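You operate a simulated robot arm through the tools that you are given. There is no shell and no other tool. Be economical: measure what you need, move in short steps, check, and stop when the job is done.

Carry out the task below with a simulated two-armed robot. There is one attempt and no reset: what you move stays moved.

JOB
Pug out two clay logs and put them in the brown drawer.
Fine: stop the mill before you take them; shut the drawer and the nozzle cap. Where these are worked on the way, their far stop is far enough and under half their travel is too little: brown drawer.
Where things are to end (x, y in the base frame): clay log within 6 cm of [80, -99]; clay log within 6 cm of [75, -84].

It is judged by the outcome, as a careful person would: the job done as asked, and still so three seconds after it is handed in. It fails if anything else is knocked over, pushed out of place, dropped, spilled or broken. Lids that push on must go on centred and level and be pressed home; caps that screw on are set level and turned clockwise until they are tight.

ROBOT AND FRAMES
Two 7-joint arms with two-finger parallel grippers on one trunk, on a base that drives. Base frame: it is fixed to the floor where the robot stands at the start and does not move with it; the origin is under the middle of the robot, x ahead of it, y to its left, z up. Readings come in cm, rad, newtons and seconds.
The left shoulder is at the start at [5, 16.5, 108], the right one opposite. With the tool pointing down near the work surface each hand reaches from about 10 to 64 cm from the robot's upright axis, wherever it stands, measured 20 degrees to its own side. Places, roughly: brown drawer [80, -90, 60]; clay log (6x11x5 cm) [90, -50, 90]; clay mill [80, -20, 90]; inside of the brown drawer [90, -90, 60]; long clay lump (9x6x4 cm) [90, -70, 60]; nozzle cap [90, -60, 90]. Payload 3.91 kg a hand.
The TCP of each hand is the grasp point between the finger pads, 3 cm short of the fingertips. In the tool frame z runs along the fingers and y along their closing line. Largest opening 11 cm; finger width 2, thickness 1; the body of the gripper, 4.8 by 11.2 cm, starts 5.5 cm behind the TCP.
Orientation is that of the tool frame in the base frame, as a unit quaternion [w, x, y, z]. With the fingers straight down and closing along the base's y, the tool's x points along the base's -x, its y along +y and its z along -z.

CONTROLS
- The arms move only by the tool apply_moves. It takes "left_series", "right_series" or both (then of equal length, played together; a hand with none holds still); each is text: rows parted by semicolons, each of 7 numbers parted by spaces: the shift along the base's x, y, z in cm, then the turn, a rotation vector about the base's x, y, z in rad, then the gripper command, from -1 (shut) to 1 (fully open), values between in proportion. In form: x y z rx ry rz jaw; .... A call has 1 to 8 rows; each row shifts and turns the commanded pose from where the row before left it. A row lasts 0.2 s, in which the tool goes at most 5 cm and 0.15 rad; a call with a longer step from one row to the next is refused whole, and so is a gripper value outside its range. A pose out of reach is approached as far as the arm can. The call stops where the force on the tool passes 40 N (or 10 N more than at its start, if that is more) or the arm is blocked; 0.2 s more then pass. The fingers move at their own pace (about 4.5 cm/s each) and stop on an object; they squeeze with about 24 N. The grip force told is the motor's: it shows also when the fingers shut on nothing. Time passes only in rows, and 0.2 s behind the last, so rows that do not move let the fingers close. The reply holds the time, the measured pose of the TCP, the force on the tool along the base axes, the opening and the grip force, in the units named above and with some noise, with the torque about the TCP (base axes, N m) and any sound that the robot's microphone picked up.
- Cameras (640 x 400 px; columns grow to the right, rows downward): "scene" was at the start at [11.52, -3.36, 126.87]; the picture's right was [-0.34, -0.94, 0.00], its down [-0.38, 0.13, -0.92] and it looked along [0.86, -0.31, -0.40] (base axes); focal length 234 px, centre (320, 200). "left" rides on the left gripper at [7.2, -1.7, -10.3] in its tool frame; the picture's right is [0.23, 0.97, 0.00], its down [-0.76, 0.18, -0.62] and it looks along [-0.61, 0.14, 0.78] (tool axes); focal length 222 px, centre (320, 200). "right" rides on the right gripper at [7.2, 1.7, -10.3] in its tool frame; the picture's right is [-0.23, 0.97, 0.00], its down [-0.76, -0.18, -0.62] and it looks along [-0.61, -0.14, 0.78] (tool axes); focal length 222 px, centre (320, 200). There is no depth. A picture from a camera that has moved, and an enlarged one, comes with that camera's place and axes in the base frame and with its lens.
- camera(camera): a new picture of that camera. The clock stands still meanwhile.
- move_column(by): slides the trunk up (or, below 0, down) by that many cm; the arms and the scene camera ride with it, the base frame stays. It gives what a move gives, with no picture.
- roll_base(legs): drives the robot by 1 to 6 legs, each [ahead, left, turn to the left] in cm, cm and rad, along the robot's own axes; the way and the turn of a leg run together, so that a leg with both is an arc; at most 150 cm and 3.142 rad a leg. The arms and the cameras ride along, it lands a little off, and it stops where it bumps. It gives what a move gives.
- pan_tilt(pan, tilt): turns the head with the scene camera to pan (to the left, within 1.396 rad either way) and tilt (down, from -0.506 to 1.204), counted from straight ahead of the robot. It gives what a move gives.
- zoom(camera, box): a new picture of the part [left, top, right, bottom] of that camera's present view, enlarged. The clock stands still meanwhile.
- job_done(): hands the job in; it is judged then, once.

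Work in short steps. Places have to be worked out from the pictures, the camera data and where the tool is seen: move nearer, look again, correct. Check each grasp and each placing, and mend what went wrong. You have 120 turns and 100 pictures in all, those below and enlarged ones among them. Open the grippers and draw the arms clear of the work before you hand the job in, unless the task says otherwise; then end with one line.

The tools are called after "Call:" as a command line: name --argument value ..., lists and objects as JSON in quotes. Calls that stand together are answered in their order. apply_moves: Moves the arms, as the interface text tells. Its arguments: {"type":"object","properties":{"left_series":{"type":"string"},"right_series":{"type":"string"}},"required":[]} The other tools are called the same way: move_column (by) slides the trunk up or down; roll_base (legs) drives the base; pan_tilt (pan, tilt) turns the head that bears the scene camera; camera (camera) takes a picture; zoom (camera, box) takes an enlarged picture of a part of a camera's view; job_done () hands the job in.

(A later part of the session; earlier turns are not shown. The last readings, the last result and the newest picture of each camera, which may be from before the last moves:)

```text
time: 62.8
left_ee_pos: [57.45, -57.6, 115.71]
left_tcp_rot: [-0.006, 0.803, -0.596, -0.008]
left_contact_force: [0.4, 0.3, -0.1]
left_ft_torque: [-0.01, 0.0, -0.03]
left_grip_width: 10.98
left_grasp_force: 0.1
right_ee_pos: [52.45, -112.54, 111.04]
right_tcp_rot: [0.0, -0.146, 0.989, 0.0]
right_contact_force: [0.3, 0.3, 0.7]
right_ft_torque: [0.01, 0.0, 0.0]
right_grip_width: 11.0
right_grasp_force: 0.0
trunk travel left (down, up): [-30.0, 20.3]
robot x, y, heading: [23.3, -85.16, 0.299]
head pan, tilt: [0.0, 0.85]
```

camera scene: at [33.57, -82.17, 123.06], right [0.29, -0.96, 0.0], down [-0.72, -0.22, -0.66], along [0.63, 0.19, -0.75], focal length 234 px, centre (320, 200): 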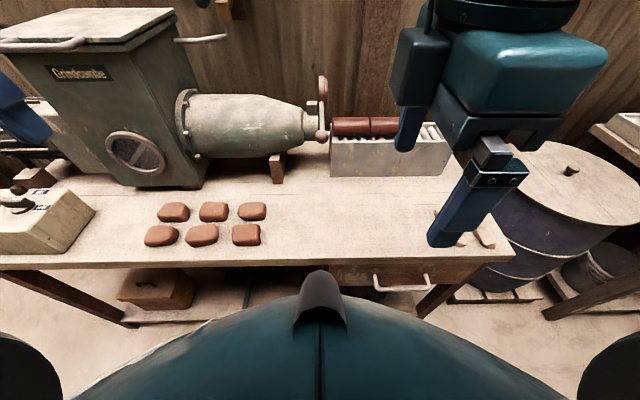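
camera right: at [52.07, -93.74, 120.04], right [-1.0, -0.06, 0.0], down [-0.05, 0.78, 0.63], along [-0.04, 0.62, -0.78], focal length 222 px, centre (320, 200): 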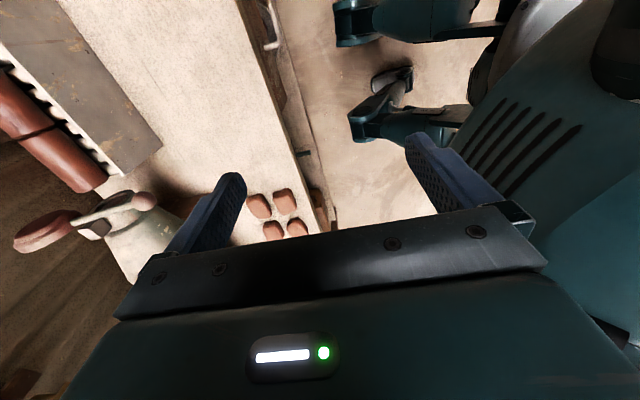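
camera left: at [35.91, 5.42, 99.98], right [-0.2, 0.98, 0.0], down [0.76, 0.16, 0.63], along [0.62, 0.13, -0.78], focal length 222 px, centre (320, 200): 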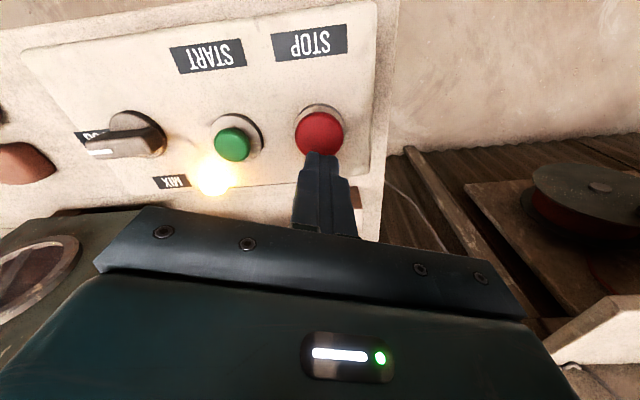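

The left arm reaches fine this way. I'll drive right and ahead so the logs are in front of the left shoulder.

Call:
roll_base --legs '[[0, -27, -0.005], [9, 0, 0]]'

Call:
camera --camera "scene"

Call:
camera --camera "left"

```text
time: 66.5
left_ee_pos: [74.17, -81.38, 115.77]
left_tcp_rot: [-0.005, 0.802, -0.597, -0.008]
left_contact_force: [0.1, -0.3, -0.3]
left_ft_torque: [-0.02, 0.05, 0.04]
left_grip_width: 11.01
left_grasp_force: 0.0
right_ee_pos: [68.65, -136.22, 111.14]
right_tcp_rot: [0.002, -0.144, 0.99, 0.0]
right_contact_force: [0.2, -0.2, 0.3]
right_ft_torque: [-0.03, 0.03, 0.0]
right_grip_width: 10.98
right_grasp_force: 0.1
trunk travel left (down, up): [-30.0, 20.3]
robot x, y, heading: [39.57, -108.63, 0.288]
head pan, tilt: [0.0, 0.85]
```

```text
68 pictures are left
camera scene: at [50.07, -105.77, 123.06], right [0.29, -0.96, 0.0], down [-0.72, -0.21, -0.66], along [0.63, 0.19, -0.75], focal length 234 px, centre (320, 200)
```

scene: 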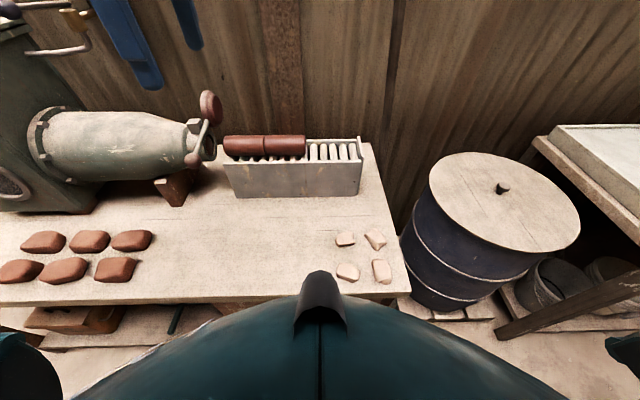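

```text
67 pictures are left
camera left: at [77.88, -87.91, 125.83], right [-0.87, -0.5, -0.01], down [-0.38, 0.67, 0.64], along [-0.31, 0.56, -0.77], focal length 222 px, centre (320, 200)
```

left: 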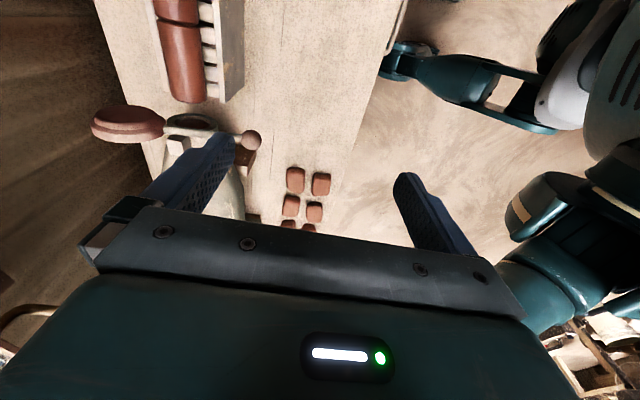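

Log centres are about (93,−72) and (96.5,−82.5), top near z≈87–90. I'm slightly far, so I'll edge ahead a few cm.

Call:
roll_base --legs '[[4, -5, 0]]'

Call:
apply_moves --left_series "4 2 -1.5 0 0 0 1;4 1 -1.5 0 0 0 1;4 1 -1.5 0 0 0 1;4 0.5 -1.5 0 0 0 1"

Call:
camera --camera "left"

Call:
camera --camera "scene"

```text
time: 67.6
left_ee_pos: [76.62, -85.95, 115.68]
left_tcp_rot: [-0.007, 0.803, -0.596, -0.008]
left_contact_force: [-0.1, 0.6, -1.2]
left_ft_torque: [0.01, 0.0, -0.02]
left_grip_width: 10.98
left_grasp_force: 0.1
right_ee_pos: [71.29, -140.91, 111.19]
right_tcp_rot: [0.002, -0.144, 0.99, 0.0]
right_contact_force: [-0.4, 0.2, 0.1]
right_ft_torque: [0.01, -0.04, 0.03]
right_grip_width: 10.98
right_grasp_force: 0.0
trunk travel left (down, up): [-30.0, 20.3]
robot x, y, heading: [42.61, -113.22, 0.288]
head pan, tilt: [0.0, 0.85]
```

```text
time: 68.6
left_ee_pos: [92.79, -81.39, 109.55]
left_tcp_rot: [-0.006, 0.802, -0.597, -0.008]
left_contact_force: [0.3, 1.1, 0.2]
left_ft_torque: [0.02, 0.04, 0.02]
left_grip_width: 11.01
left_grasp_force: 0.1
right_ee_pos: [71.36, -140.79, 111.02]
right_tcp_rot: [0.0, -0.144, 0.99, 0.0]
right_contact_force: [0.3, 0.7, 0.1]
right_ft_torque: [-0.02, 0.03, -0.03]
right_grip_width: 11.01
right_grasp_force: 0.0
trunk travel left (down, up): [-30.0, 20.3]
robot x, y, heading: [42.62, -113.3, 0.292]
head pan, tilt: [0.0, 0.85]
```

```text
66 pictures are left
camera left: at [96.62, -87.96, 119.71], right [-0.87, -0.5, -0.01], down [-0.38, 0.67, 0.64], along [-0.31, 0.56, -0.77], focal length 222 px, centre (320, 200)
```

left: 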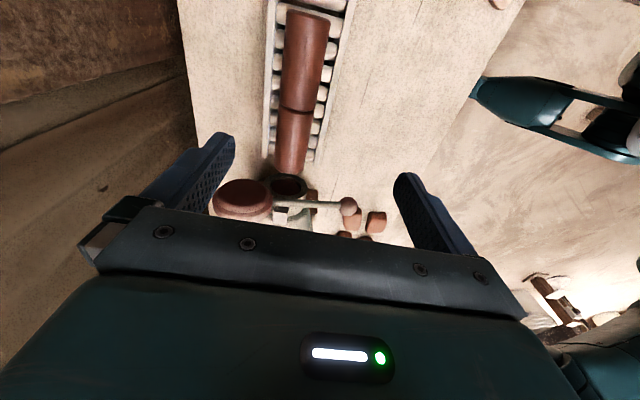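

```text
65 pictures are left
camera scene: at [52.73, -110.32, 123.06], right [0.29, -0.96, 0.0], down [-0.72, -0.22, -0.66], along [0.63, 0.19, -0.75], focal length 234 px, centre (320, 200)
```

scene: 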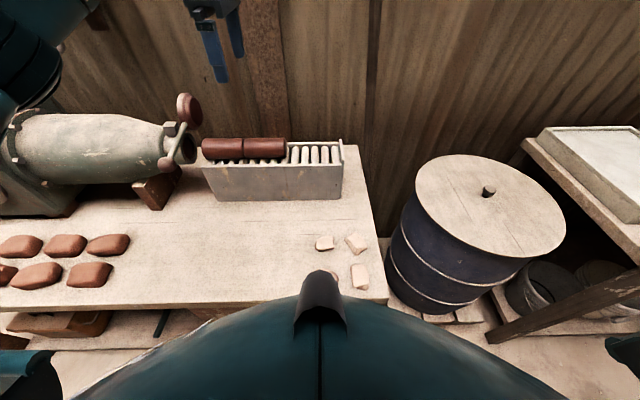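

Log 1 centre is about (96.4,−83), top near 87–88. The tray walls leave a ~1.8 cm gap each side. I'll lower the open left hand over it to TCP z≈92 first.

Call:
apply_moves --left_series "1.8 -0.8 -2.5 0 0 0 1;1.8 -0.8 -3.5 0 0 0 1;0 0 -4 0 0 0 1;0 0 -4 0 0 0 1;0 0 -3.5 0 0 0 1"

Call:
camera --camera "left"

Call:
zoom --camera "scene" --box '[160, 70, 360, 210]'

```text
time: 69.8
left_ee_pos: [96.24, -83.1, 92.13]
left_tcp_rot: [-0.006, 0.802, -0.597, -0.007]
left_contact_force: [-0.2, -0.8, 0.2]
left_ft_torque: [-0.01, 0.01, -0.02]
left_grip_width: 11.01
left_grasp_force: 0.0
right_ee_pos: [71.45, -140.71, 111.09]
right_tcp_rot: [0.002, -0.144, 0.99, 0.0]
right_contact_force: [1.2, 0.7, 0.4]
right_ft_torque: [0.02, 0.0, 0.01]
right_grip_width: 10.99
right_grasp_force: 0.1
trunk travel left (down, up): [-30.0, 20.3]
robot x, y, heading: [42.48, -113.2, 0.29]
head pan, tilt: [0.0, 0.85]
```

```text
64 pictures are left
camera left: at [100.19, -89.72, 102.27], right [-0.87, -0.5, -0.01], down [-0.39, 0.67, 0.64], along [-0.31, 0.56, -0.77], focal length 222 px, centre (320, 200)
```

left: 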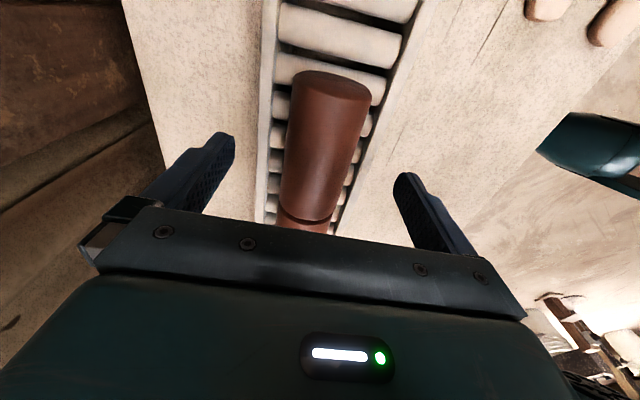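

```text
2.86 times, centred on (260, 140) of scene
camera zoom: at [52.69, -110.28, 123.07], right [0.29, -0.96, 0.0], down [-0.72, -0.22, -0.66], along [0.63, 0.19, -0.75], focal length 667 px, centre (491, 371)
```

zoom: 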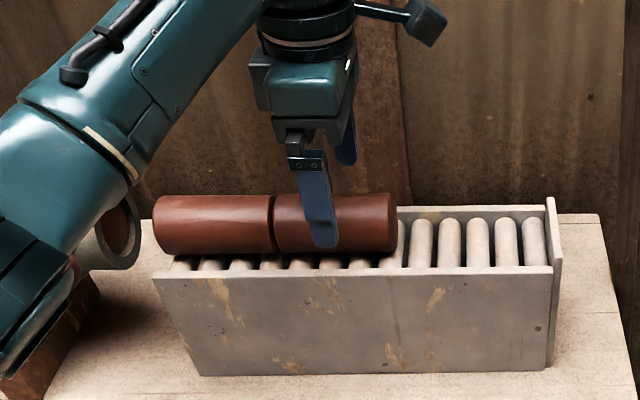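

Log axis z≈86.6 and the front wall top is ≈85.2, so the tips must stay above about 85.5. I'll go down to TCP 88.7 and close.

Call:
apply_moves --left_series "0 0.9 -2 0 0 0 1;0 0 -1.4 0 0 0 1;0 0 0 0 0 0 -1;0 0 0 0 0 0 -1;0 0 0 0 0 0 -1;0 0 0 0 0 0 -1;0 0 0 0 0 0 -1"

Call:
zoom --camera "scene" --box '[160, 70, 360, 210]'

```text
time: 71.4
left_ee_pos: [96.49, -82.18, 88.91]
left_tcp_rot: [-0.006, 0.802, -0.597, -0.008]
left_contact_force: [-0.2, -1.3, 0.4]
left_ft_torque: [-0.02, 0.02, 0.01]
left_grip_width: 5.16
left_grasp_force: 23.8
right_ee_pos: [71.39, -140.73, 111.2]
right_tcp_rot: [0.002, -0.144, 0.99, 0.0]
right_contact_force: [0.3, 1.0, 0.0]
right_ft_torque: [0.0, -0.03, 0.02]
right_grip_width: 10.99
right_grasp_force: 0.1
trunk travel left (down, up): [-30.0, 20.3]
robot x, y, heading: [42.34, -113.32, 0.286]
head pan, tilt: [0.0, 0.85]
```

```text
2.86 times, centred on (260, 140) of scene
camera zoom: at [52.68, -110.29, 123.07], right [0.29, -0.96, 0.0], down [-0.72, -0.22, -0.66], along [0.63, 0.19, -0.75], focal length 667 px, centre (491, 371)
```

zoom: 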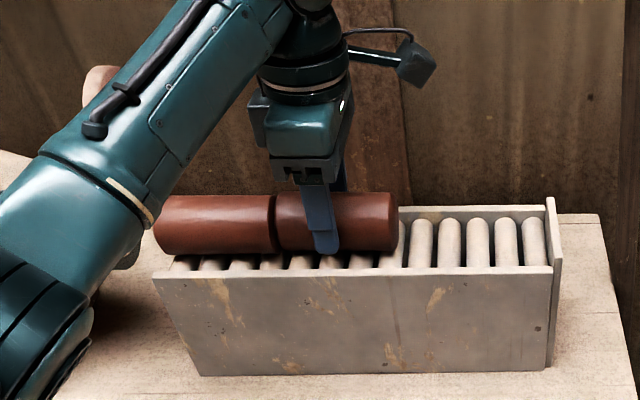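

Gripped at 5.16 cm. I'll lift it and carry it to a free spot near the bench front, (69,−86.7).

Call:
apply_moves --left_series "0 0 3 0 0 0 -1;0 0 4 0 0 0 -1;-4.5 -0.7 1 0 0 0 -1;-4.5 -0.7 0 0 0 0 -1;-4.5 -0.7 0 0 0 0 -1;-4.5 -0.7 0 0 0 0 -1;-4.5 -0.7 0 0 0 0 -1;-4.5 -0.7 0 0 0 0 -1"

Call:
camera --camera "scene"

Call:
camera --camera "left"

```text
time: 73.2
left_ee_pos: [69.12, -86.23, 96.93]
left_tcp_rot: [-0.007, 0.802, -0.597, -0.009]
left_contact_force: [0.2, -0.4, 0.3]
left_ft_torque: [0.02, 0.0, -0.01]
left_grip_width: 0.0
left_grasp_force: 24.1
right_ee_pos: [71.21, -140.72, 111.12]
right_tcp_rot: [0.002, -0.145, 0.989, 0.001]
right_contact_force: [0.0, -0.2, 0.1]
right_ft_torque: [0.02, -0.02, 0.02]
right_grip_width: 11.04
right_grasp_force: 0.0
trunk travel left (down, up): [-30.0, 20.3]
robot x, y, heading: [42.45, -113.05, 0.291]
head pan, tilt: [0.0, 0.85]
```

```text
61 pictures are left
camera scene: at [52.65, -110.29, 123.07], right [0.29, -0.96, 0.0], down [-0.72, -0.22, -0.66], along [0.63, 0.19, -0.75], focal length 234 px, centre (320, 200)
```

scene: 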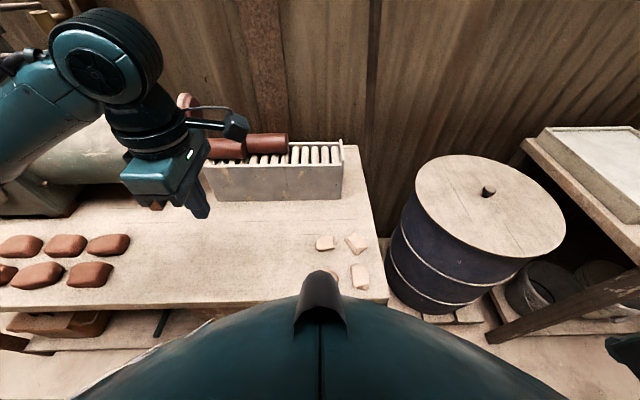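

```text
60 pictures are left
camera left: at [72.95, -92.75, 107.02], right [-0.87, -0.5, -0.01], down [-0.39, 0.67, 0.64], along [-0.31, 0.56, -0.77], focal length 222 px, centre (320, 200)
```

left: 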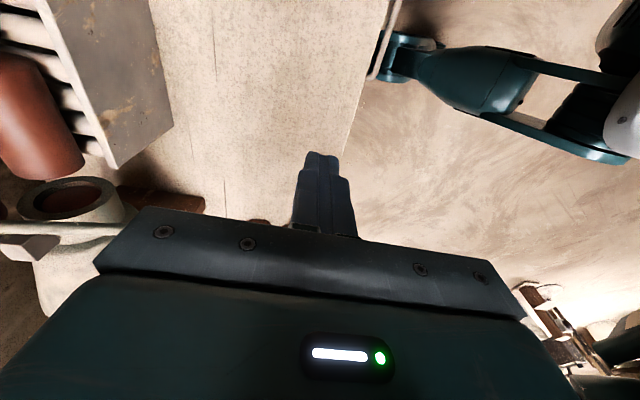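

The log slipped out and stayed in the tray; I gripped too high. The axis must be at z≈84.5. I'll return above log 1 with a narrower opening and look closely.

Call:
apply_moves --left_series "4.5 0.7 0 0 0 0 0.45;4.5 0.7 0 0 0 0 0.45;4.5 0.7 0 0 0 0 0.45;4.5 0.7 0 0 0 0 0.45;4.5 0.7 0 0 0 0 0.45;4.5 0.7 0 0 0 0 0.45;0 0 -3.5 0 0 0 0.45"

Call:
camera --camera "left"

Call:
zoom --camera "scene" --box '[180, 90, 360, 210]'

```text
time: 74.8
left_ee_pos: [96.46, -82.04, 93.4]
left_tcp_rot: [-0.007, 0.802, -0.598, -0.008]
left_contact_force: [0.7, -0.4, 0.4]
left_ft_torque: [-0.02, 0.02, -0.01]
left_grip_width: 7.98
left_grasp_force: 0.1
right_ee_pos: [71.22, -140.77, 111.09]
right_tcp_rot: [0.002, -0.144, 0.99, 0.001]
right_contact_force: [0.3, 0.6, -1.0]
right_ft_torque: [-0.02, 0.0, 0.02]
right_grip_width: 10.99
right_grasp_force: 0.0
trunk travel left (down, up): [-30.0, 20.3]
robot x, y, heading: [42.23, -112.86, 0.296]
head pan, tilt: [0.0, 0.85]
```

```text
59 pictures are left
camera left: at [100.24, -88.53, 103.51], right [-0.87, -0.5, -0.01], down [-0.39, 0.67, 0.64], along [-0.31, 0.56, -0.77], focal length 222 px, centre (320, 200)
```

left: 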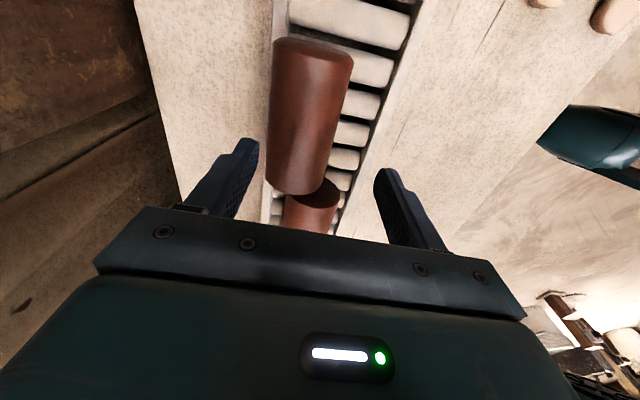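

```text
3.33 times, centred on (270, 150) of scene
camera zoom: at [52.69, -110.26, 123.07], right [0.29, -0.96, 0.0], down [-0.72, -0.22, -0.66], along [0.63, 0.19, -0.75], focal length 778 px, centre (487, 367)
```

zoom: 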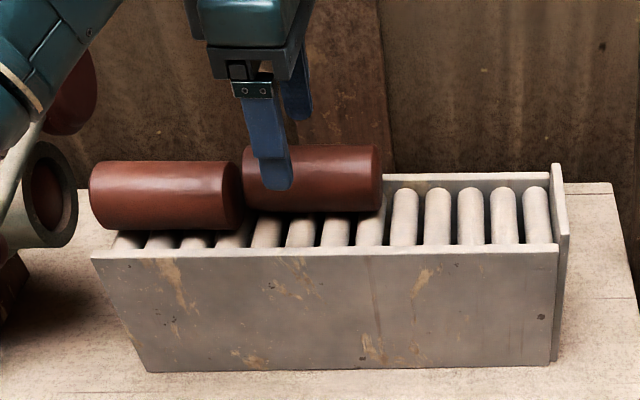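

Log 1 was dragged against the back wall but still rests on the rollers. I'll re-centre slightly over it and go down lower, watching for contact.

Call:
apply_moves --left_series "1 0.3 0 0 0 0 0.5;0 0 -2 0 0 0 0.5;0 0 -2 0 0 0 0.5;0 0 -1 0 0 0 0.5;0 0 -0.8 0 0 0 0.5"

Call:
zoom --camera "left" --box '[160, 0, 480, 240]'

Call:
zoom --camera "scene" --box '[200, 100, 320, 180]'

```text
time: 76.0
left_ee_pos: [97.38, -81.84, 87.5]
left_tcp_rot: [-0.006, 0.802, -0.597, -0.009]
left_contact_force: [-0.3, -0.2, -0.5]
left_ft_torque: [0.04, 0.01, 0.02]
left_grip_width: 8.28
left_grasp_force: 0.0
right_ee_pos: [71.3, -140.75, 111.26]
right_tcp_rot: [0.002, -0.144, 0.99, 0.0]
right_contact_force: [-0.7, -0.1, 0.2]
right_ft_torque: [-0.01, 0.0, 0.01]
right_grip_width: 10.99
right_grasp_force: 0.0
trunk travel left (down, up): [-30.0, 20.3]
robot x, y, heading: [42.59, -112.67, 0.29]
head pan, tilt: [0.0, 0.85]
```

```text
1.67 times, centred on (320, 120) of left
camera zoom: at [101.09, -88.3, 97.58], right [-0.87, -0.5, -0.01], down [-0.39, 0.67, 0.64], along [-0.31, 0.56, -0.77], focal length 370 px, centre (320, 333)
```

zoom: 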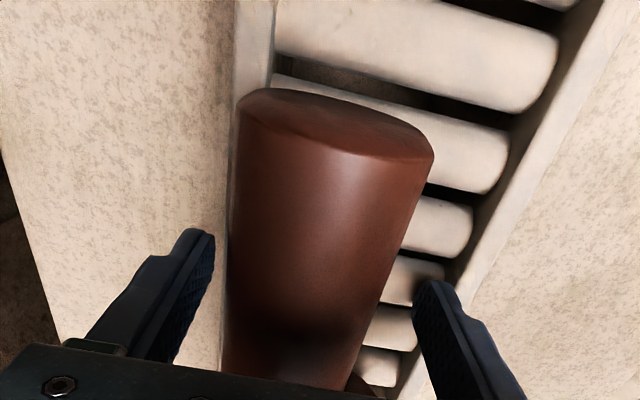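

```text
5.00 times, centred on (260, 140) of scene
camera zoom: at [52.68, -110.29, 123.07], right [0.29, -0.96, 0.0], down [-0.72, -0.22, -0.66], along [0.63, 0.19, -0.75], focal length 1168 px, centre (620, 500)
```

zoom: 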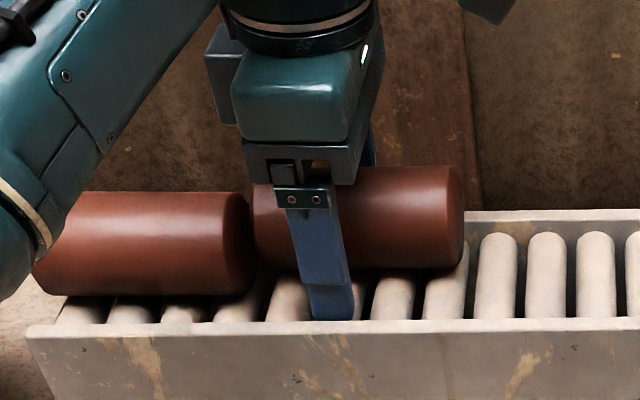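

No contact yet. I'll go down in small steps to get the pads below the log's axis.

Call:
apply_moves --left_series "0 0 -0.5 0 0 0 0.5;0 0 -0.5 0 0 0 0.5"

```text
time: 76.6
left_ee_pos: [97.16, -81.77, 87.37]
left_tcp_rot: [-0.012, 0.802, -0.597, -0.003]
left_contact_force: [-1.3, 5.6, 39.1]
left_ft_torque: [-0.69, 1.69, -0.31]
left_grip_width: 8.25
left_grasp_force: 0.1
right_ee_pos: [70.96, -140.81, 111.21]
right_tcp_rot: [0.004, -0.144, 0.99, 0.0]
right_contact_force: [0.0, -1.0, 0.4]
right_ft_torque: [-0.02, 0.02, 0.03]
right_grip_width: 11.03
right_grasp_force: 0.0
trunk travel left (down, up): [-30.0, 20.3]
robot x, y, heading: [42.54, -112.84, 0.294]
head pan, tilt: [0.0, 0.85]
```

The front wall top is at about z 84.3, touched by the front finger. I'll raise 0.2, close, and lift a little to test the grip.

Call:
apply_moves --left_series "0.2 0 0.35 0 0 0 0.45;0 0 0 0 0 0 -1;0 0 0 0 0 0 -1;0 0 0 0 0 0 -1;0 0 0 0 0 0 -1"

Call:
zoom --camera "left" --box '[160, 0, 480, 240]'

```text
time: 77.8
left_ee_pos: [97.17, -81.75, 87.42]
left_tcp_rot: [-0.007, 0.803, -0.596, -0.008]
left_contact_force: [-20.6, -1.7, 33.9]
left_ft_torque: [-0.86, 2.13, -0.21]
left_grip_width: 7.92
left_grasp_force: 24.1
right_ee_pos: [70.96, -140.9, 111.29]
right_tcp_rot: [0.005, -0.144, 0.99, 0.001]
right_contact_force: [0.3, -0.4, -0.3]
right_ft_torque: [0.01, 0.03, -0.02]
right_grip_width: 11.0
right_grasp_force: 0.0
trunk travel left (down, up): [-30.0, 20.3]
robot x, y, heading: [42.18, -113.01, 0.293]
head pan, tilt: [0.0, 0.85]
```

```text
1.67 times, centred on (320, 120) of left
camera zoom: at [100.98, -88.38, 97.4], right [-0.87, -0.5, -0.01], down [-0.39, 0.66, 0.64], along [-0.31, 0.56, -0.77], focal length 370 px, centre (320, 333)
```

zoom: 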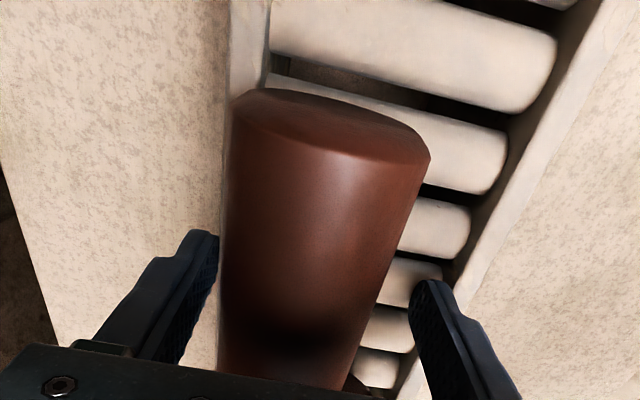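

The front finger is still pressing on the wall top. I'll open, raise 0.6 and close again.

Call:
apply_moves --left_series "0 0 0.3 0 0 0 0.5;0 0 0.3 0 0 0 0.5;0 0 0 0 0 0 -1;0 0 0 0 0 0 -1;0 0 0 0 0 0 -1;0 0 0 0 0 0 -1"

Call:
zoom --camera "left" --box '[160, 0, 480, 240]'

```text
time: 79.2
left_ee_pos: [97.98, -81.54, 87.37]
left_tcp_rot: [-0.01, 0.803, -0.595, -0.004]
left_contact_force: [38.4, 10.7, -1.1]
left_ft_torque: [0.4, -0.48, 0.39]
left_grip_width: 6.03
left_grasp_force: 24.0
right_ee_pos: [71.5, -140.66, 111.01]
right_tcp_rot: [-0.001, -0.144, 0.99, 0.0]
right_contact_force: [0.4, 0.1, -0.7]
right_ft_torque: [0.0, 0.01, -0.01]
right_grip_width: 11.03
right_grasp_force: 0.1
trunk travel left (down, up): [-30.0, 20.3]
robot x, y, heading: [42.25, -113.36, 0.293]
head pan, tilt: [0.0, 0.85]
```

```text
1.67 times, centred on (320, 120) of left
camera zoom: at [101.75, -88.1, 97.49], right [-0.87, -0.5, -0.01], down [-0.39, 0.66, 0.63], along [-0.31, 0.56, -0.77], focal length 370 px, centre (320, 333)
```

zoom: 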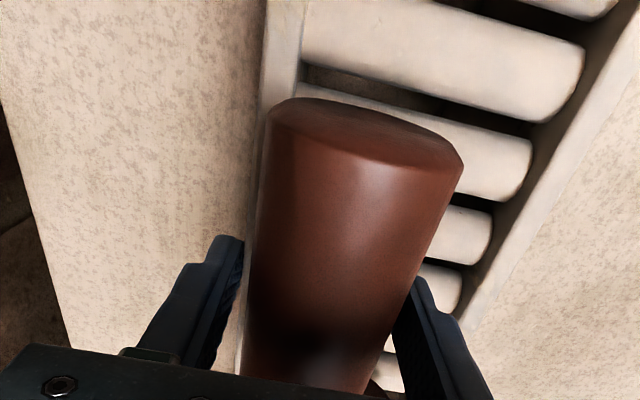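

The back finger is now pressing the outer face of the back wall. I'll open, raise 0.65 (tips just above the wall tops) and close again.

Call:
apply_moves --left_series "0 0 0 0 0 0 0.5;0 0 0.35 0 0 0 0.5;-0.3 0 0.3 0 0 0 0.5;0 0 0 0 0 0 -1;0 0 0 0 0 0 -1;0 0 0 0 0 0 -1;0 0 0 0 0 0 -1"

Call:
zoom --camera "left" --box '[160, 0, 480, 240]'

```text
time: 80.8
left_ee_pos: [97.84, -81.5, 88.02]
left_tcp_rot: [-0.011, 0.802, -0.597, -0.002]
left_contact_force: [46.4, 12.1, -2.0]
left_ft_torque: [0.41, -1.3, 0.4]
left_grip_width: 6.33
left_grasp_force: 23.7
right_ee_pos: [71.73, -140.77, 111.14]
right_tcp_rot: [-0.001, -0.144, 0.99, 0.0]
right_contact_force: [0.1, 0.1, 0.5]
right_ft_torque: [-0.01, 0.0, 0.0]
right_grip_width: 11.01
right_grasp_force: 0.1
trunk travel left (down, up): [-30.0, 20.3]
robot x, y, heading: [42.88, -113.0, 0.29]
head pan, tilt: [0.0, 0.85]
```

```text
1.67 times, centred on (320, 120) of left
camera zoom: at [101.47, -88.05, 98.19], right [-0.87, -0.5, -0.02], down [-0.4, 0.67, 0.63], along [-0.3, 0.56, -0.77], focal length 370 px, centre (320, 333)
```

zoom: 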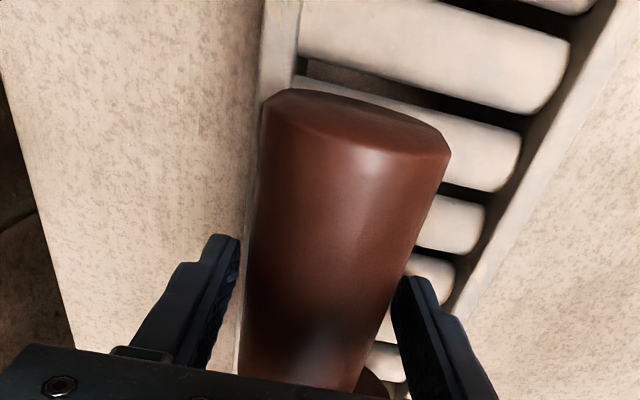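

The back wall gets in the way of a level grip. I'll instead tilt the hand about 0.4 rad so the front finger reaches low in the free front gap and the back finger holds the log's upper back, a diametral grip. First open, raise and tilt.

Call:
apply_moves --left_series "0 0 0 0 0 0 0.5;0 0 2 0 0 0 0.4;0 0 3 0 0 0 0.35;0 0 0 0.0387 -0.128 0 0.35;0 0 0 0.0387 -0.128 0 0.35;0 0 0 0.0387 -0.128 0 0.35;0 0 0 0 0 0 0.35"

Call:
camera --camera "left"

Call:
zoom --camera "scene" --box '[200, 80, 350, 180]'

```text
time: 82.4
left_ee_pos: [97.1, -81.72, 93.1]
left_tcp_rot: [-0.167, 0.788, -0.583, 0.111]
left_contact_force: [-0.6, 0.3, -0.8]
left_ft_torque: [0.01, 0.01, 0.02]
left_grip_width: 7.44
left_grasp_force: 0.0
right_ee_pos: [71.29, -140.89, 111.03]
right_tcp_rot: [0.002, -0.144, 0.99, 0.0]
right_contact_force: [0.5, 0.0, -0.6]
right_ft_torque: [-0.03, 0.01, -0.04]
right_grip_width: 11.0
right_grasp_force: 0.0
trunk travel left (down, up): [-30.0, 20.3]
robot x, y, heading: [42.28, -112.79, 0.289]
head pan, tilt: [0.0, 0.85]
```

```text
52 pictures are left
camera left: at [97.06, -89.42, 103.11], right [-0.79, -0.47, -0.39], down [-0.61, 0.6, 0.52], along [-0.01, 0.65, -0.76], focal length 222 px, centre (320, 200)
```

left: 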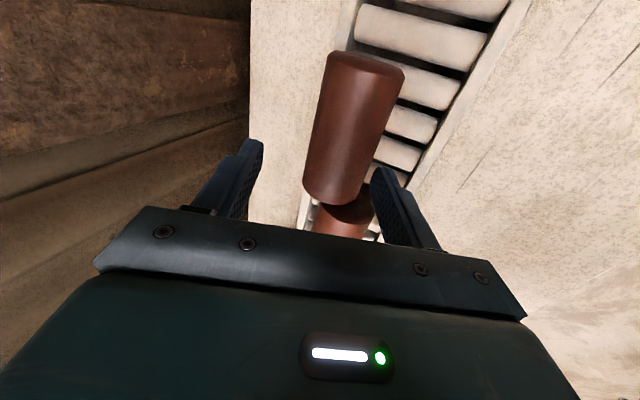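

```text
4.00 times, centred on (275, 130) of scene
camera zoom: at [52.67, -110.28, 123.07], right [0.29, -0.96, 0.0], down [-0.72, -0.22, -0.66], along [0.63, 0.19, -0.75], focal length 934 px, centre (500, 480)
```

zoom: 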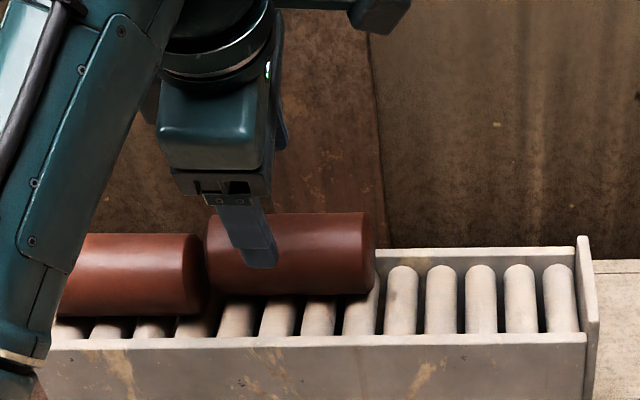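

Tilted well. I'll slide in along the finger direction toward the log in small steps.

Call:
apply_moves --left_series "-1.7 -0.5 -1.3 0 0 0 0.35;0.47 0.14 -1.15 0 0 0 0.35;0.47 0.14 -1.15 0 0 0 0.35;0.47 0.14 -1.15 0 0 0 0.35"

Call:
zoom --camera "left" --box '[160, 0, 480, 240]'

Call:
zoom --camera "scene" --box '[200, 80, 350, 180]'

```text
time: 83.4
left_ee_pos: [96.68, -81.85, 88.88]
left_tcp_rot: [-0.169, 0.787, -0.583, 0.114]
left_contact_force: [-11.6, -1.2, 22.3]
left_ft_torque: [-0.44, 1.26, -0.19]
left_grip_width: 7.55
left_grasp_force: 1.3
right_ee_pos: [71.15, -140.92, 111.23]
right_tcp_rot: [0.003, -0.145, 0.989, 0.0]
right_contact_force: [-0.9, 0.1, 0.2]
right_ft_torque: [-0.01, 0.01, -0.03]
right_grip_width: 11.01
right_grasp_force: 0.1
trunk travel left (down, up): [-30.0, 20.3]
robot x, y, heading: [42.52, -112.96, 0.292]
head pan, tilt: [0.0, 0.85]
```

```text
1.67 times, centred on (320, 120) of left
camera zoom: at [96.45, -89.62, 98.88], right [-0.79, -0.47, -0.39], down [-0.62, 0.6, 0.51], along [-0.01, 0.65, -0.76], focal length 370 px, centre (320, 333)
```

zoom: 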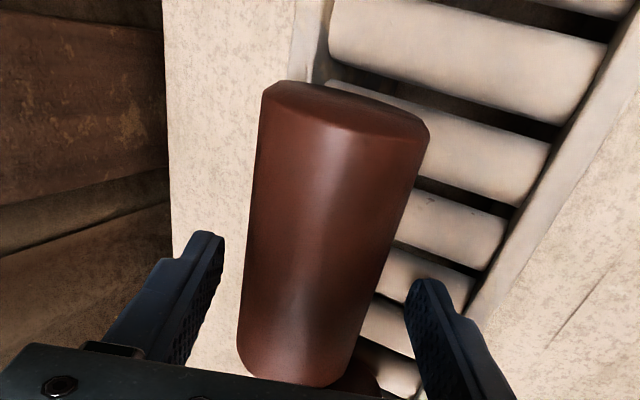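

```text
4.00 times, centred on (275, 130) of scene
camera zoom: at [52.39, -110.4, 123.16], right [0.29, -0.96, 0.0], down [-0.72, -0.21, -0.66], along [0.63, 0.19, -0.75], focal length 934 px, centre (500, 480)
```

zoom: 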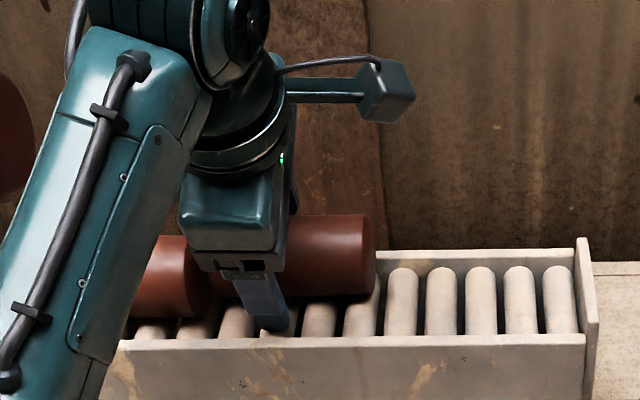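

The front finger touched something at z≈84.3, which fits rollers at 84 and a log axis near 86.8. I'll back off slightly and close in this tilted pose, then lift gently by 2 cm.

Call:
apply_moves --left_series "-0.05 0 0.25 0 0 0 0.35;0 0 0 0 0 0 -1;0 0 0 0 0 0 -1;0 0 0 0 0 0 -1;0 0 0 0 0 0 -1;0 0 0 0 0 0 -1"

Call:
zoom --camera "left" --box '[160, 0, 480, 240]'

```text
time: 84.8
left_ee_pos: [96.8, -81.7, 88.54]
left_tcp_rot: [-0.167, 0.788, -0.583, 0.109]
left_contact_force: [0.1, 0.4, 0.5]
left_ft_torque: [0.0, 0.08, 0.0]
left_grip_width: 5.04
left_grasp_force: 24.5
right_ee_pos: [71.31, -140.74, 111.1]
right_tcp_rot: [0.001, -0.144, 0.99, 0.0]
right_contact_force: [0.7, 0.6, -0.1]
right_ft_torque: [0.0, 0.02, 0.01]
right_grip_width: 11.0
right_grasp_force: 0.1
trunk travel left (down, up): [-30.0, 20.3]
robot x, y, heading: [42.53, -113.08, 0.294]
head pan, tilt: [0.0, 0.85]
```

```text
1.67 times, centred on (320, 120) of left
camera zoom: at [96.67, -89.54, 98.5], right [-0.79, -0.47, -0.38], down [-0.61, 0.6, 0.52], along [-0.02, 0.65, -0.76], focal length 370 px, centre (320, 333)
```

zoom: 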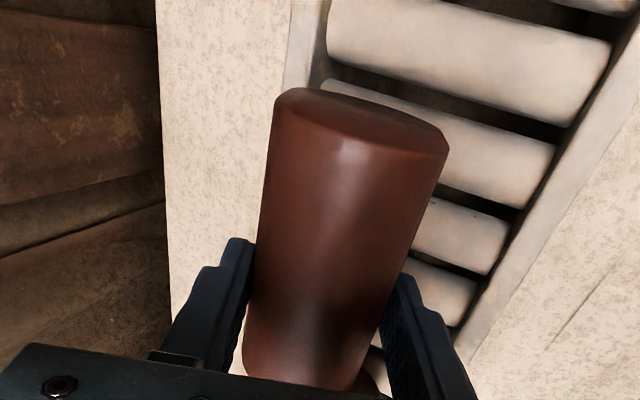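

Call:
apply_moves --left_series "0 0 0.5 0 0 0 -1;0 0 0.7 0 0 0 -1;0 0 0.8 0 0 0 -1;0 0 1 0 0 0 -1"

Call:
zoom --camera "scene" --box '[200, 80, 350, 180]'

```text
time: 85.8
left_ee_pos: [96.75, -81.9, 91.78]
left_tcp_rot: [-0.166, 0.787, -0.583, 0.111]
left_contact_force: [1.1, 0.1, -4.4]
left_ft_torque: [0.05, 0.06, 0.01]
left_grip_width: 5.05
left_grasp_force: 23.3
right_ee_pos: [71.34, -140.73, 111.09]
right_tcp_rot: [0.002, -0.145, 0.99, 0.0]
right_contact_force: [-0.4, 0.0, 0.3]
right_ft_torque: [0.0, 0.0, -0.02]
right_grip_width: 11.01
right_grasp_force: 0.0
trunk travel left (down, up): [-30.0, 20.3]
robot x, y, heading: [42.29, -113.39, 0.289]
head pan, tilt: [0.0, 0.85]
```

```text
4.00 times, centred on (275, 130) of scene
camera zoom: at [52.71, -110.28, 123.06], right [0.29, -0.96, 0.0], down [-0.72, -0.22, -0.66], along [0.63, 0.19, -0.75], focal length 934 px, centre (500, 480)
```

zoom: 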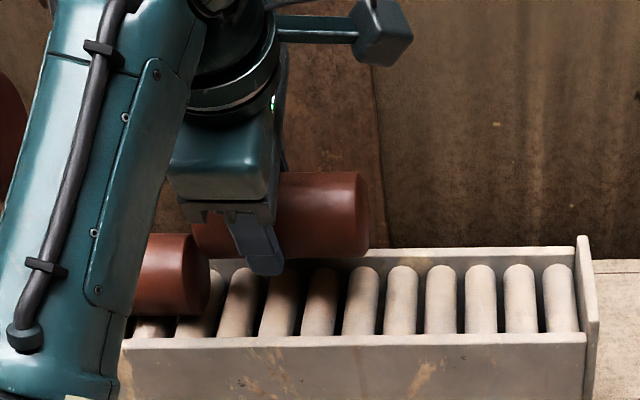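

Log 1 is held securely (≈4.4 N weight). I'll lift more, untilt, then carry it slowly toward the bench front while turning it so it lies pointing away from the robot and can't roll off.

Call:
apply_moves --left_series "0 0 1.5 0 0 0 -1;0 0 2 0 0 0 -1;0 0 1.5 -0.0387 0.128 0 -1;-1 -0.2 1 -0.0387 0.128 0 -1;-2 -0.4 0.5 -0.0387 0.128 0 -1;-2.3 -0.43 0 0 0 0 -1;-2.3 -0.43 0 0 0 0 -1;-2.3 -0.43 0 0 0 -0.1 -1"

Call:
apply_moves --left_series "-2.3 -0.43 0 0 0 -0.14 -1;-2.3 -0.43 0 0 0 -0.14 -1;-2.3 -0.43 0 0 0 -0.14 -1;-2.3 -0.43 0 0 0 -0.14 -1;-2.3 -0.43 0 0 0 -0.14 -1;-2.3 -0.43 0 0 0 -0.14 -1;-2.3 -0.43 0 0 0 -0.14 -1;-1.4 -0.4 0 0 0 -0.14 -1"

Call:
apply_moves --left_series "0 0 0 0 0 -0.14 -1;0 0 -2 0 0 -0.14 -1;0 0 -2 0 0 -0.07 -1;0 0 -2 0 0 0 -1"

Call:
camera --camera "scene"

Call:
camera --camera "left"

```text
time: 87.6
left_ee_pos: [86.91, -83.56, 98.23]
left_tcp_rot: [-0.007, 0.771, -0.636, -0.008]
left_contact_force: [0.6, 0.0, -3.8]
left_ft_torque: [0.04, -0.02, -0.01]
left_grip_width: 5.04
left_grasp_force: 24.2
right_ee_pos: [71.35, -140.77, 111.14]
right_tcp_rot: [0.001, -0.144, 0.99, 0.001]
right_contact_force: [0.0, 0.9, 0.7]
right_ft_torque: [-0.01, 0.0, -0.03]
right_grip_width: 11.0
right_grasp_force: 0.0
trunk travel left (down, up): [-30.0, 20.3]
robot x, y, heading: [42.27, -113.2, 0.291]
head pan, tilt: [0.0, 0.85]
```

```text
time: 89.4
left_ee_pos: [69.28, -87.14, 98.06]
left_tcp_rot: [0.01, -0.315, 0.949, 0.003]
left_contact_force: [0.1, 0.4, -4.8]
left_ft_torque: [0.02, -0.03, 0.03]
left_grip_width: 5.07
left_grasp_force: 24.0
right_ee_pos: [71.39, -140.68, 111.17]
right_tcp_rot: [0.002, -0.144, 0.99, 0.001]
right_contact_force: [-1.0, 0.7, -0.2]
right_ft_torque: [0.0, 0.01, -0.02]
right_grip_width: 11.01
right_grasp_force: 0.1
trunk travel left (down, up): [-30.0, 20.3]
robot x, y, heading: [42.12, -113.1, 0.289]
head pan, tilt: [0.0, 0.85]
```

```text
time: 90.4
left_ee_pos: [69.39, -87.0, 92.08]
left_tcp_rot: [0.009, -0.146, 0.989, 0.0]
left_contact_force: [0.1, -0.6, -4.5]
left_ft_torque: [-0.02, -0.03, 0.02]
left_grip_width: 5.06
left_grasp_force: 24.1
right_ee_pos: [71.23, -140.82, 111.2]
right_tcp_rot: [0.002, -0.144, 0.99, 0.001]
right_contact_force: [0.8, 0.6, -0.4]
right_ft_torque: [-0.02, -0.01, 0.01]
right_grip_width: 10.98
right_grasp_force: 0.0
trunk travel left (down, up): [-30.0, 20.3]
robot x, y, heading: [42.3, -113.04, 0.292]
head pan, tilt: [0.0, 0.85]
```

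```text
46 pictures are left
camera scene: at [52.69, -110.26, 123.07], right [0.29, -0.96, 0.0], down [-0.72, -0.22, -0.66], along [0.63, 0.19, -0.75], focal length 234 px, centre (320, 200)
```

scene: 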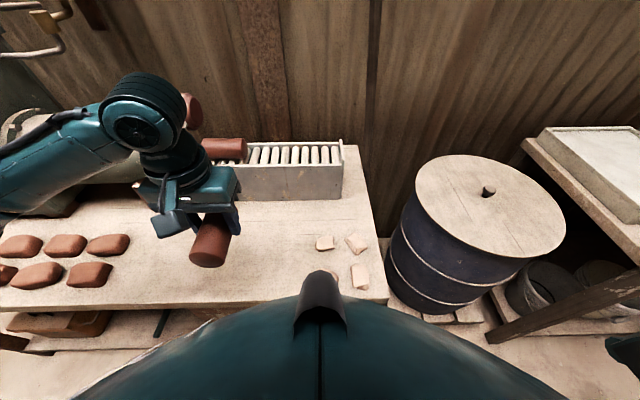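

```text
45 pictures are left
camera left: at [62.71, -90.69, 102.16], right [-0.5, 0.87, -0.01], down [0.67, 0.39, 0.64], along [0.56, 0.31, -0.77], focal length 222 px, centre (320, 200)
```

left: 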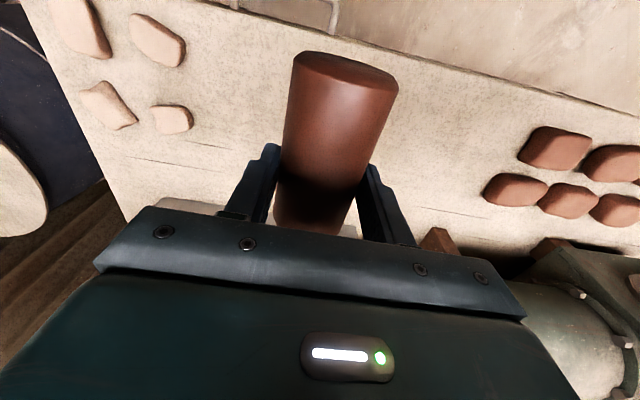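

Bench edge is at v≈35, top ≈71. I'll shift 1.5 cm deeper and lower the log carefully.

Call:
apply_moves --left_series "1.4 0.4 -2 0 0 0 -1;0 0 -2.5 0 0 0 -1;0 0 -2.5 0 0 0 -1;0 0 -2.5 0 0 0 -1;0 0 -2 0 0 0 -1;0 0 -1 0 0 0 -1;0 0 -1 0 0 0 -1;0 0 -0.7 0 0 0 -1"

```text
time: 92.2
left_ee_pos: [70.66, -86.62, 77.92]
left_tcp_rot: [0.009, -0.146, 0.989, 0.001]
left_contact_force: [0.5, 0.4, -4.7]
left_ft_torque: [0.03, -0.04, -0.01]
left_grip_width: 5.03
left_grasp_force: 24.2
right_ee_pos: [71.33, -140.6, 111.15]
right_tcp_rot: [0.001, -0.144, 0.99, 0.001]
right_contact_force: [-0.5, -0.7, 0.6]
right_ft_torque: [-0.01, -0.02, 0.02]
right_grip_width: 10.99
right_grasp_force: 0.0
trunk travel left (down, up): [-30.0, 20.3]
robot x, y, heading: [42.19, -113.16, 0.294]
head pan, tilt: [0.0, 0.85]
```

Call:
apply_moves --left_series "0 0 -0.6 0 0 0 -1;0 0 -0.6 0 0 0 -1;0 0 -0.6 0 0 0 -1;0 0 -0.6 0 0 0 -1"

```text
time: 93.2
left_ee_pos: [71.05, -86.66, 75.85]
left_tcp_rot: [0.015, -0.146, 0.989, 0.001]
left_contact_force: [0.0, 5.2, 22.7]
left_ft_torque: [0.2, -0.05, -0.24]
left_grip_width: 4.98
left_grasp_force: 24.5
right_ee_pos: [71.31, -140.79, 111.16]
right_tcp_rot: [0.003, -0.144, 0.99, 0.0]
right_contact_force: [-0.7, -0.4, 0.4]
right_ft_torque: [0.02, -0.01, 0.0]
right_grip_width: 11.0
right_grasp_force: 0.0
trunk travel left (down, up): [-30.0, 20.3]
robot x, y, heading: [42.7, -113.23, 0.293]
head pan, tilt: [0.0, 0.85]
```

The log is on the bench. I'll ease up 0.3, open and rise.

Call:
apply_moves --left_series "0 0 0.3 0 0 0 -1;0 0 0 0 0 0 0;0 0 0 0 0 0 0.4;0 0 2 0 0 0 0.4;0 0 4 0 0 0 0.6;0 0 4 0 0 0 0.6;0 0 4 0 0 0 0.6;0 0 4 0 0 0 0.6"

Call:
camera --camera "left"

```text
time: 95.0
left_ee_pos: [70.77, -86.85, 93.76]
left_tcp_rot: [0.009, -0.146, 0.989, 0.001]
left_contact_force: [0.1, 0.5, 0.1]
left_ft_torque: [-0.01, 0.0, -0.01]
left_grip_width: 8.82
left_grasp_force: 0.1
right_ee_pos: [71.49, -140.7, 111.2]
right_tcp_rot: [0.002, -0.144, 0.99, 0.0]
right_contact_force: [0.7, 0.6, 0.1]
right_ft_torque: [0.03, 0.01, -0.02]
right_grip_width: 10.99
right_grasp_force: 0.0
trunk travel left (down, up): [-30.0, 20.3]
robot x, y, heading: [42.7, -113.44, 0.292]
head pan, tilt: [0.0, 0.85]
```

```text
44 pictures are left
camera left: at [64.23, -90.49, 103.79], right [-0.5, 0.87, -0.01], down [0.67, 0.39, 0.64], along [0.55, 0.31, -0.77], focal length 222 px, centre (320, 200)
```

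left: 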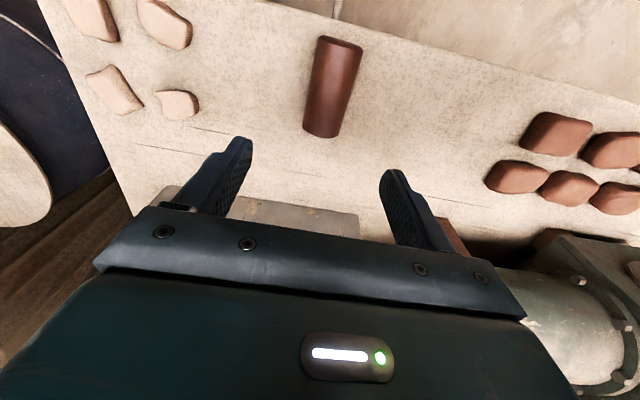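

Log 1 rests stably on the bench. Next log 2: centre about (93,−73). I'll shift the base left a little and bring the left hand above it, turned +90°.

Call:
roll_base --legs '[[0, 5, 0]]'

Call:
apply_moves --left_series "2.5 0.5 1 0 0 0.15 0.6;2.5 0.5 1 0 0 0.15 0.6;2.5 0.5 1 0 0 0.15 0.6;2.5 0.5 1 0 0 0.15 0.6;2.5 0.5 1 0 0 0.15 0.6;2.5 0.5 0 0 0 0.15 0.6;2.5 0.5 0 0 0 0.15 0.6;2.5 0.5 0 0 0 0.15 0.6"

Call:
apply_moves --left_series "0.5 0.8 0 0 0 0.15 0.6;0.5 0.8 0 0 0 0.15 0.6;0 0.8 0 0 0 0.07 0.4;0 0 -1 0.03 -0.096 0 0.3;0 0 -1 0.03 -0.096 0 0.3"

Call:
camera --camera "left"

```text
time: 96.1
left_ee_pos: [69.27, -81.92, 93.6]
left_tcp_rot: [0.01, -0.146, 0.989, 0.0]
left_contact_force: [0.3, 0.2, -0.2]
left_ft_torque: [0.01, 0.02, -0.01]
left_grip_width: 8.8
left_grasp_force: 0.0
right_ee_pos: [69.74, -135.86, 111.22]
right_tcp_rot: [0.002, -0.145, 0.989, 0.0]
right_contact_force: [0.0, 0.0, 0.0]
right_ft_torque: [-0.02, 0.03, 0.0]
right_grip_width: 11.0
right_grasp_force: 0.0
trunk travel left (down, up): [-30.0, 20.3]
robot x, y, heading: [40.83, -107.89, 0.293]
head pan, tilt: [0.0, 0.85]
```

```text
time: 97.9
left_ee_pos: [89.25, -77.96, 98.68]
left_tcp_rot: [0.007, -0.68, 0.733, 0.007]
left_contact_force: [-0.1, 0.2, -0.9]
left_ft_torque: [0.01, 0.02, 0.0]
left_grip_width: 8.79
left_grasp_force: 0.1
right_ee_pos: [69.78, -135.93, 111.13]
right_tcp_rot: [0.002, -0.144, 0.99, 0.001]
right_contact_force: [0.0, -0.2, -1.1]
right_ft_torque: [0.0, -0.01, -0.02]
right_grip_width: 11.0
right_grasp_force: 0.1
trunk travel left (down, up): [-30.0, 20.3]
robot x, y, heading: [41.14, -108.42, 0.294]
head pan, tilt: [0.0, 0.85]
```

```text
time: 99.1
left_ee_pos: [90.2, -75.56, 96.68]
left_tcp_rot: [-0.088, 0.799, -0.593, 0.052]
left_contact_force: [0.1, 0.9, -0.4]
left_ft_torque: [-0.01, 0.0, -0.02]
left_grip_width: 7.18
left_grasp_force: 0.1
right_ee_pos: [69.8, -136.0, 111.12]
right_tcp_rot: [0.002, -0.144, 0.99, 0.0]
right_contact_force: [-0.2, 0.2, -0.1]
right_ft_torque: [0.0, -0.02, 0.0]
right_grip_width: 10.99
right_grasp_force: 0.1
trunk travel left (down, up): [-30.0, 20.3]
robot x, y, heading: [40.8, -108.08, 0.29]
head pan, tilt: [0.0, 0.85]
```

```text
43 pictures are left
camera left: at [91.97, -82.67, 106.83], right [-0.85, -0.49, -0.2], down [-0.51, 0.63, 0.59], along [-0.16, 0.6, -0.78], focal length 222 px, centre (320, 200)
```

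left: 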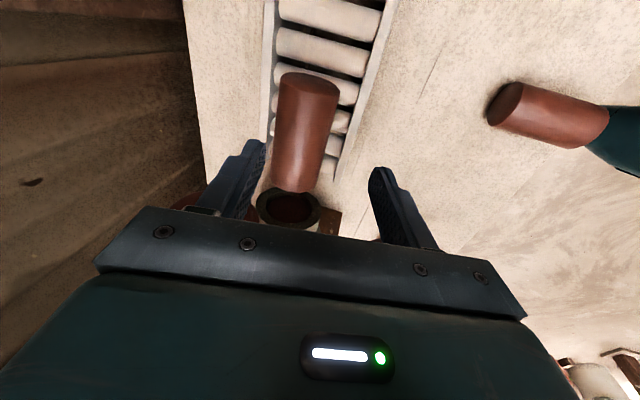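

Log 2's centre is about (v 68.2, u 95.6). I'll position the slightly tilted hand over it and descend.

Call:
apply_moves --left_series "1.2 1.7 0 0 0 0 0.3;1.1 1.6 -1.5 0 0 0 0.25;0 0 -2 0 0 0 0.25;0 0 -2 0 0 0 0.25;0.1 0 -1.2 0 0 0 0.25;0.1 0 -0.6 0 0 0 0.25;0.1 0 -0.4 0 0 0 0.25"

Call:
zoom --camera "left" --box '[160, 0, 480, 240]'

```text
time: 100.7
left_ee_pos: [92.71, -72.07, 88.81]
left_tcp_rot: [-0.086, 0.799, -0.593, 0.051]
left_contact_force: [-0.6, -0.2, 1.0]
left_ft_torque: [-0.01, 0.0, -0.02]
left_grip_width: 6.87
left_grasp_force: 0.0
right_ee_pos: [69.89, -136.01, 111.18]
right_tcp_rot: [0.002, -0.145, 0.989, 0.0]
right_contact_force: [0.1, 1.1, -0.2]
right_ft_torque: [0.01, 0.01, -0.02]
right_grip_width: 11.0
right_grasp_force: 0.1
trunk travel left (down, up): [-30.0, 20.3]
robot x, y, heading: [40.63, -108.1, 0.29]
head pan, tilt: [0.0, 0.85]
```

```text
1.67 times, centred on (320, 120) of left
camera zoom: at [94.61, -79.36, 99.11], right [-0.85, -0.49, -0.2], down [-0.5, 0.63, 0.59], along [-0.16, 0.6, -0.78], focal length 370 px, centre (320, 333)
```

zoom: 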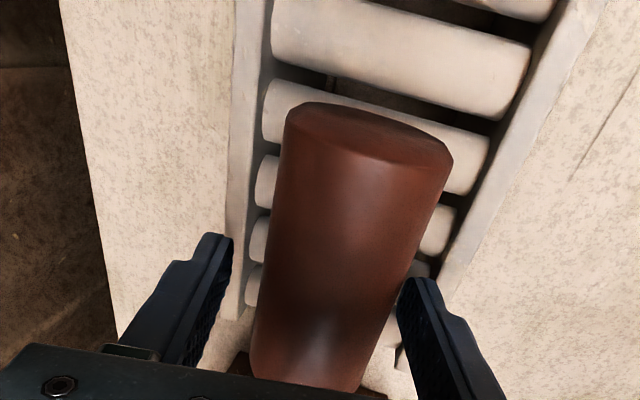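

Clear so far. I'll narrow slightly, go down another 0.5, then close.

Call:
apply_moves --left_series "0.3 0.1 0 0 0 0 0.14;0.05 0 -0.3 0 0 0 0.14;0.05 0 -0.3 0 0 0 0.14;0 0 0 0 0 0 -0.5;0 0 0 0 0 0 -1;0 0 0 0 0 0 -1;0 0 0 0 0 0 -1"

```text
time: 102.3
left_ee_pos: [93.28, -72.04, 88.33]
left_tcp_rot: [-0.088, 0.799, -0.593, 0.051]
left_contact_force: [0.2, 0.3, 0.1]
left_ft_torque: [0.06, -0.04, -0.07]
left_grip_width: 5.04
left_grasp_force: 23.8
right_ee_pos: [69.76, -135.91, 111.08]
right_tcp_rot: [0.001, -0.144, 0.99, 0.001]
right_contact_force: [-0.1, 0.0, -0.5]
right_ft_torque: [0.02, -0.01, 0.02]
right_grip_width: 10.98
right_grasp_force: 0.1
trunk travel left (down, up): [-30.0, 20.3]
robot x, y, heading: [40.52, -107.84, 0.292]
head pan, tilt: [0.0, 0.85]
```

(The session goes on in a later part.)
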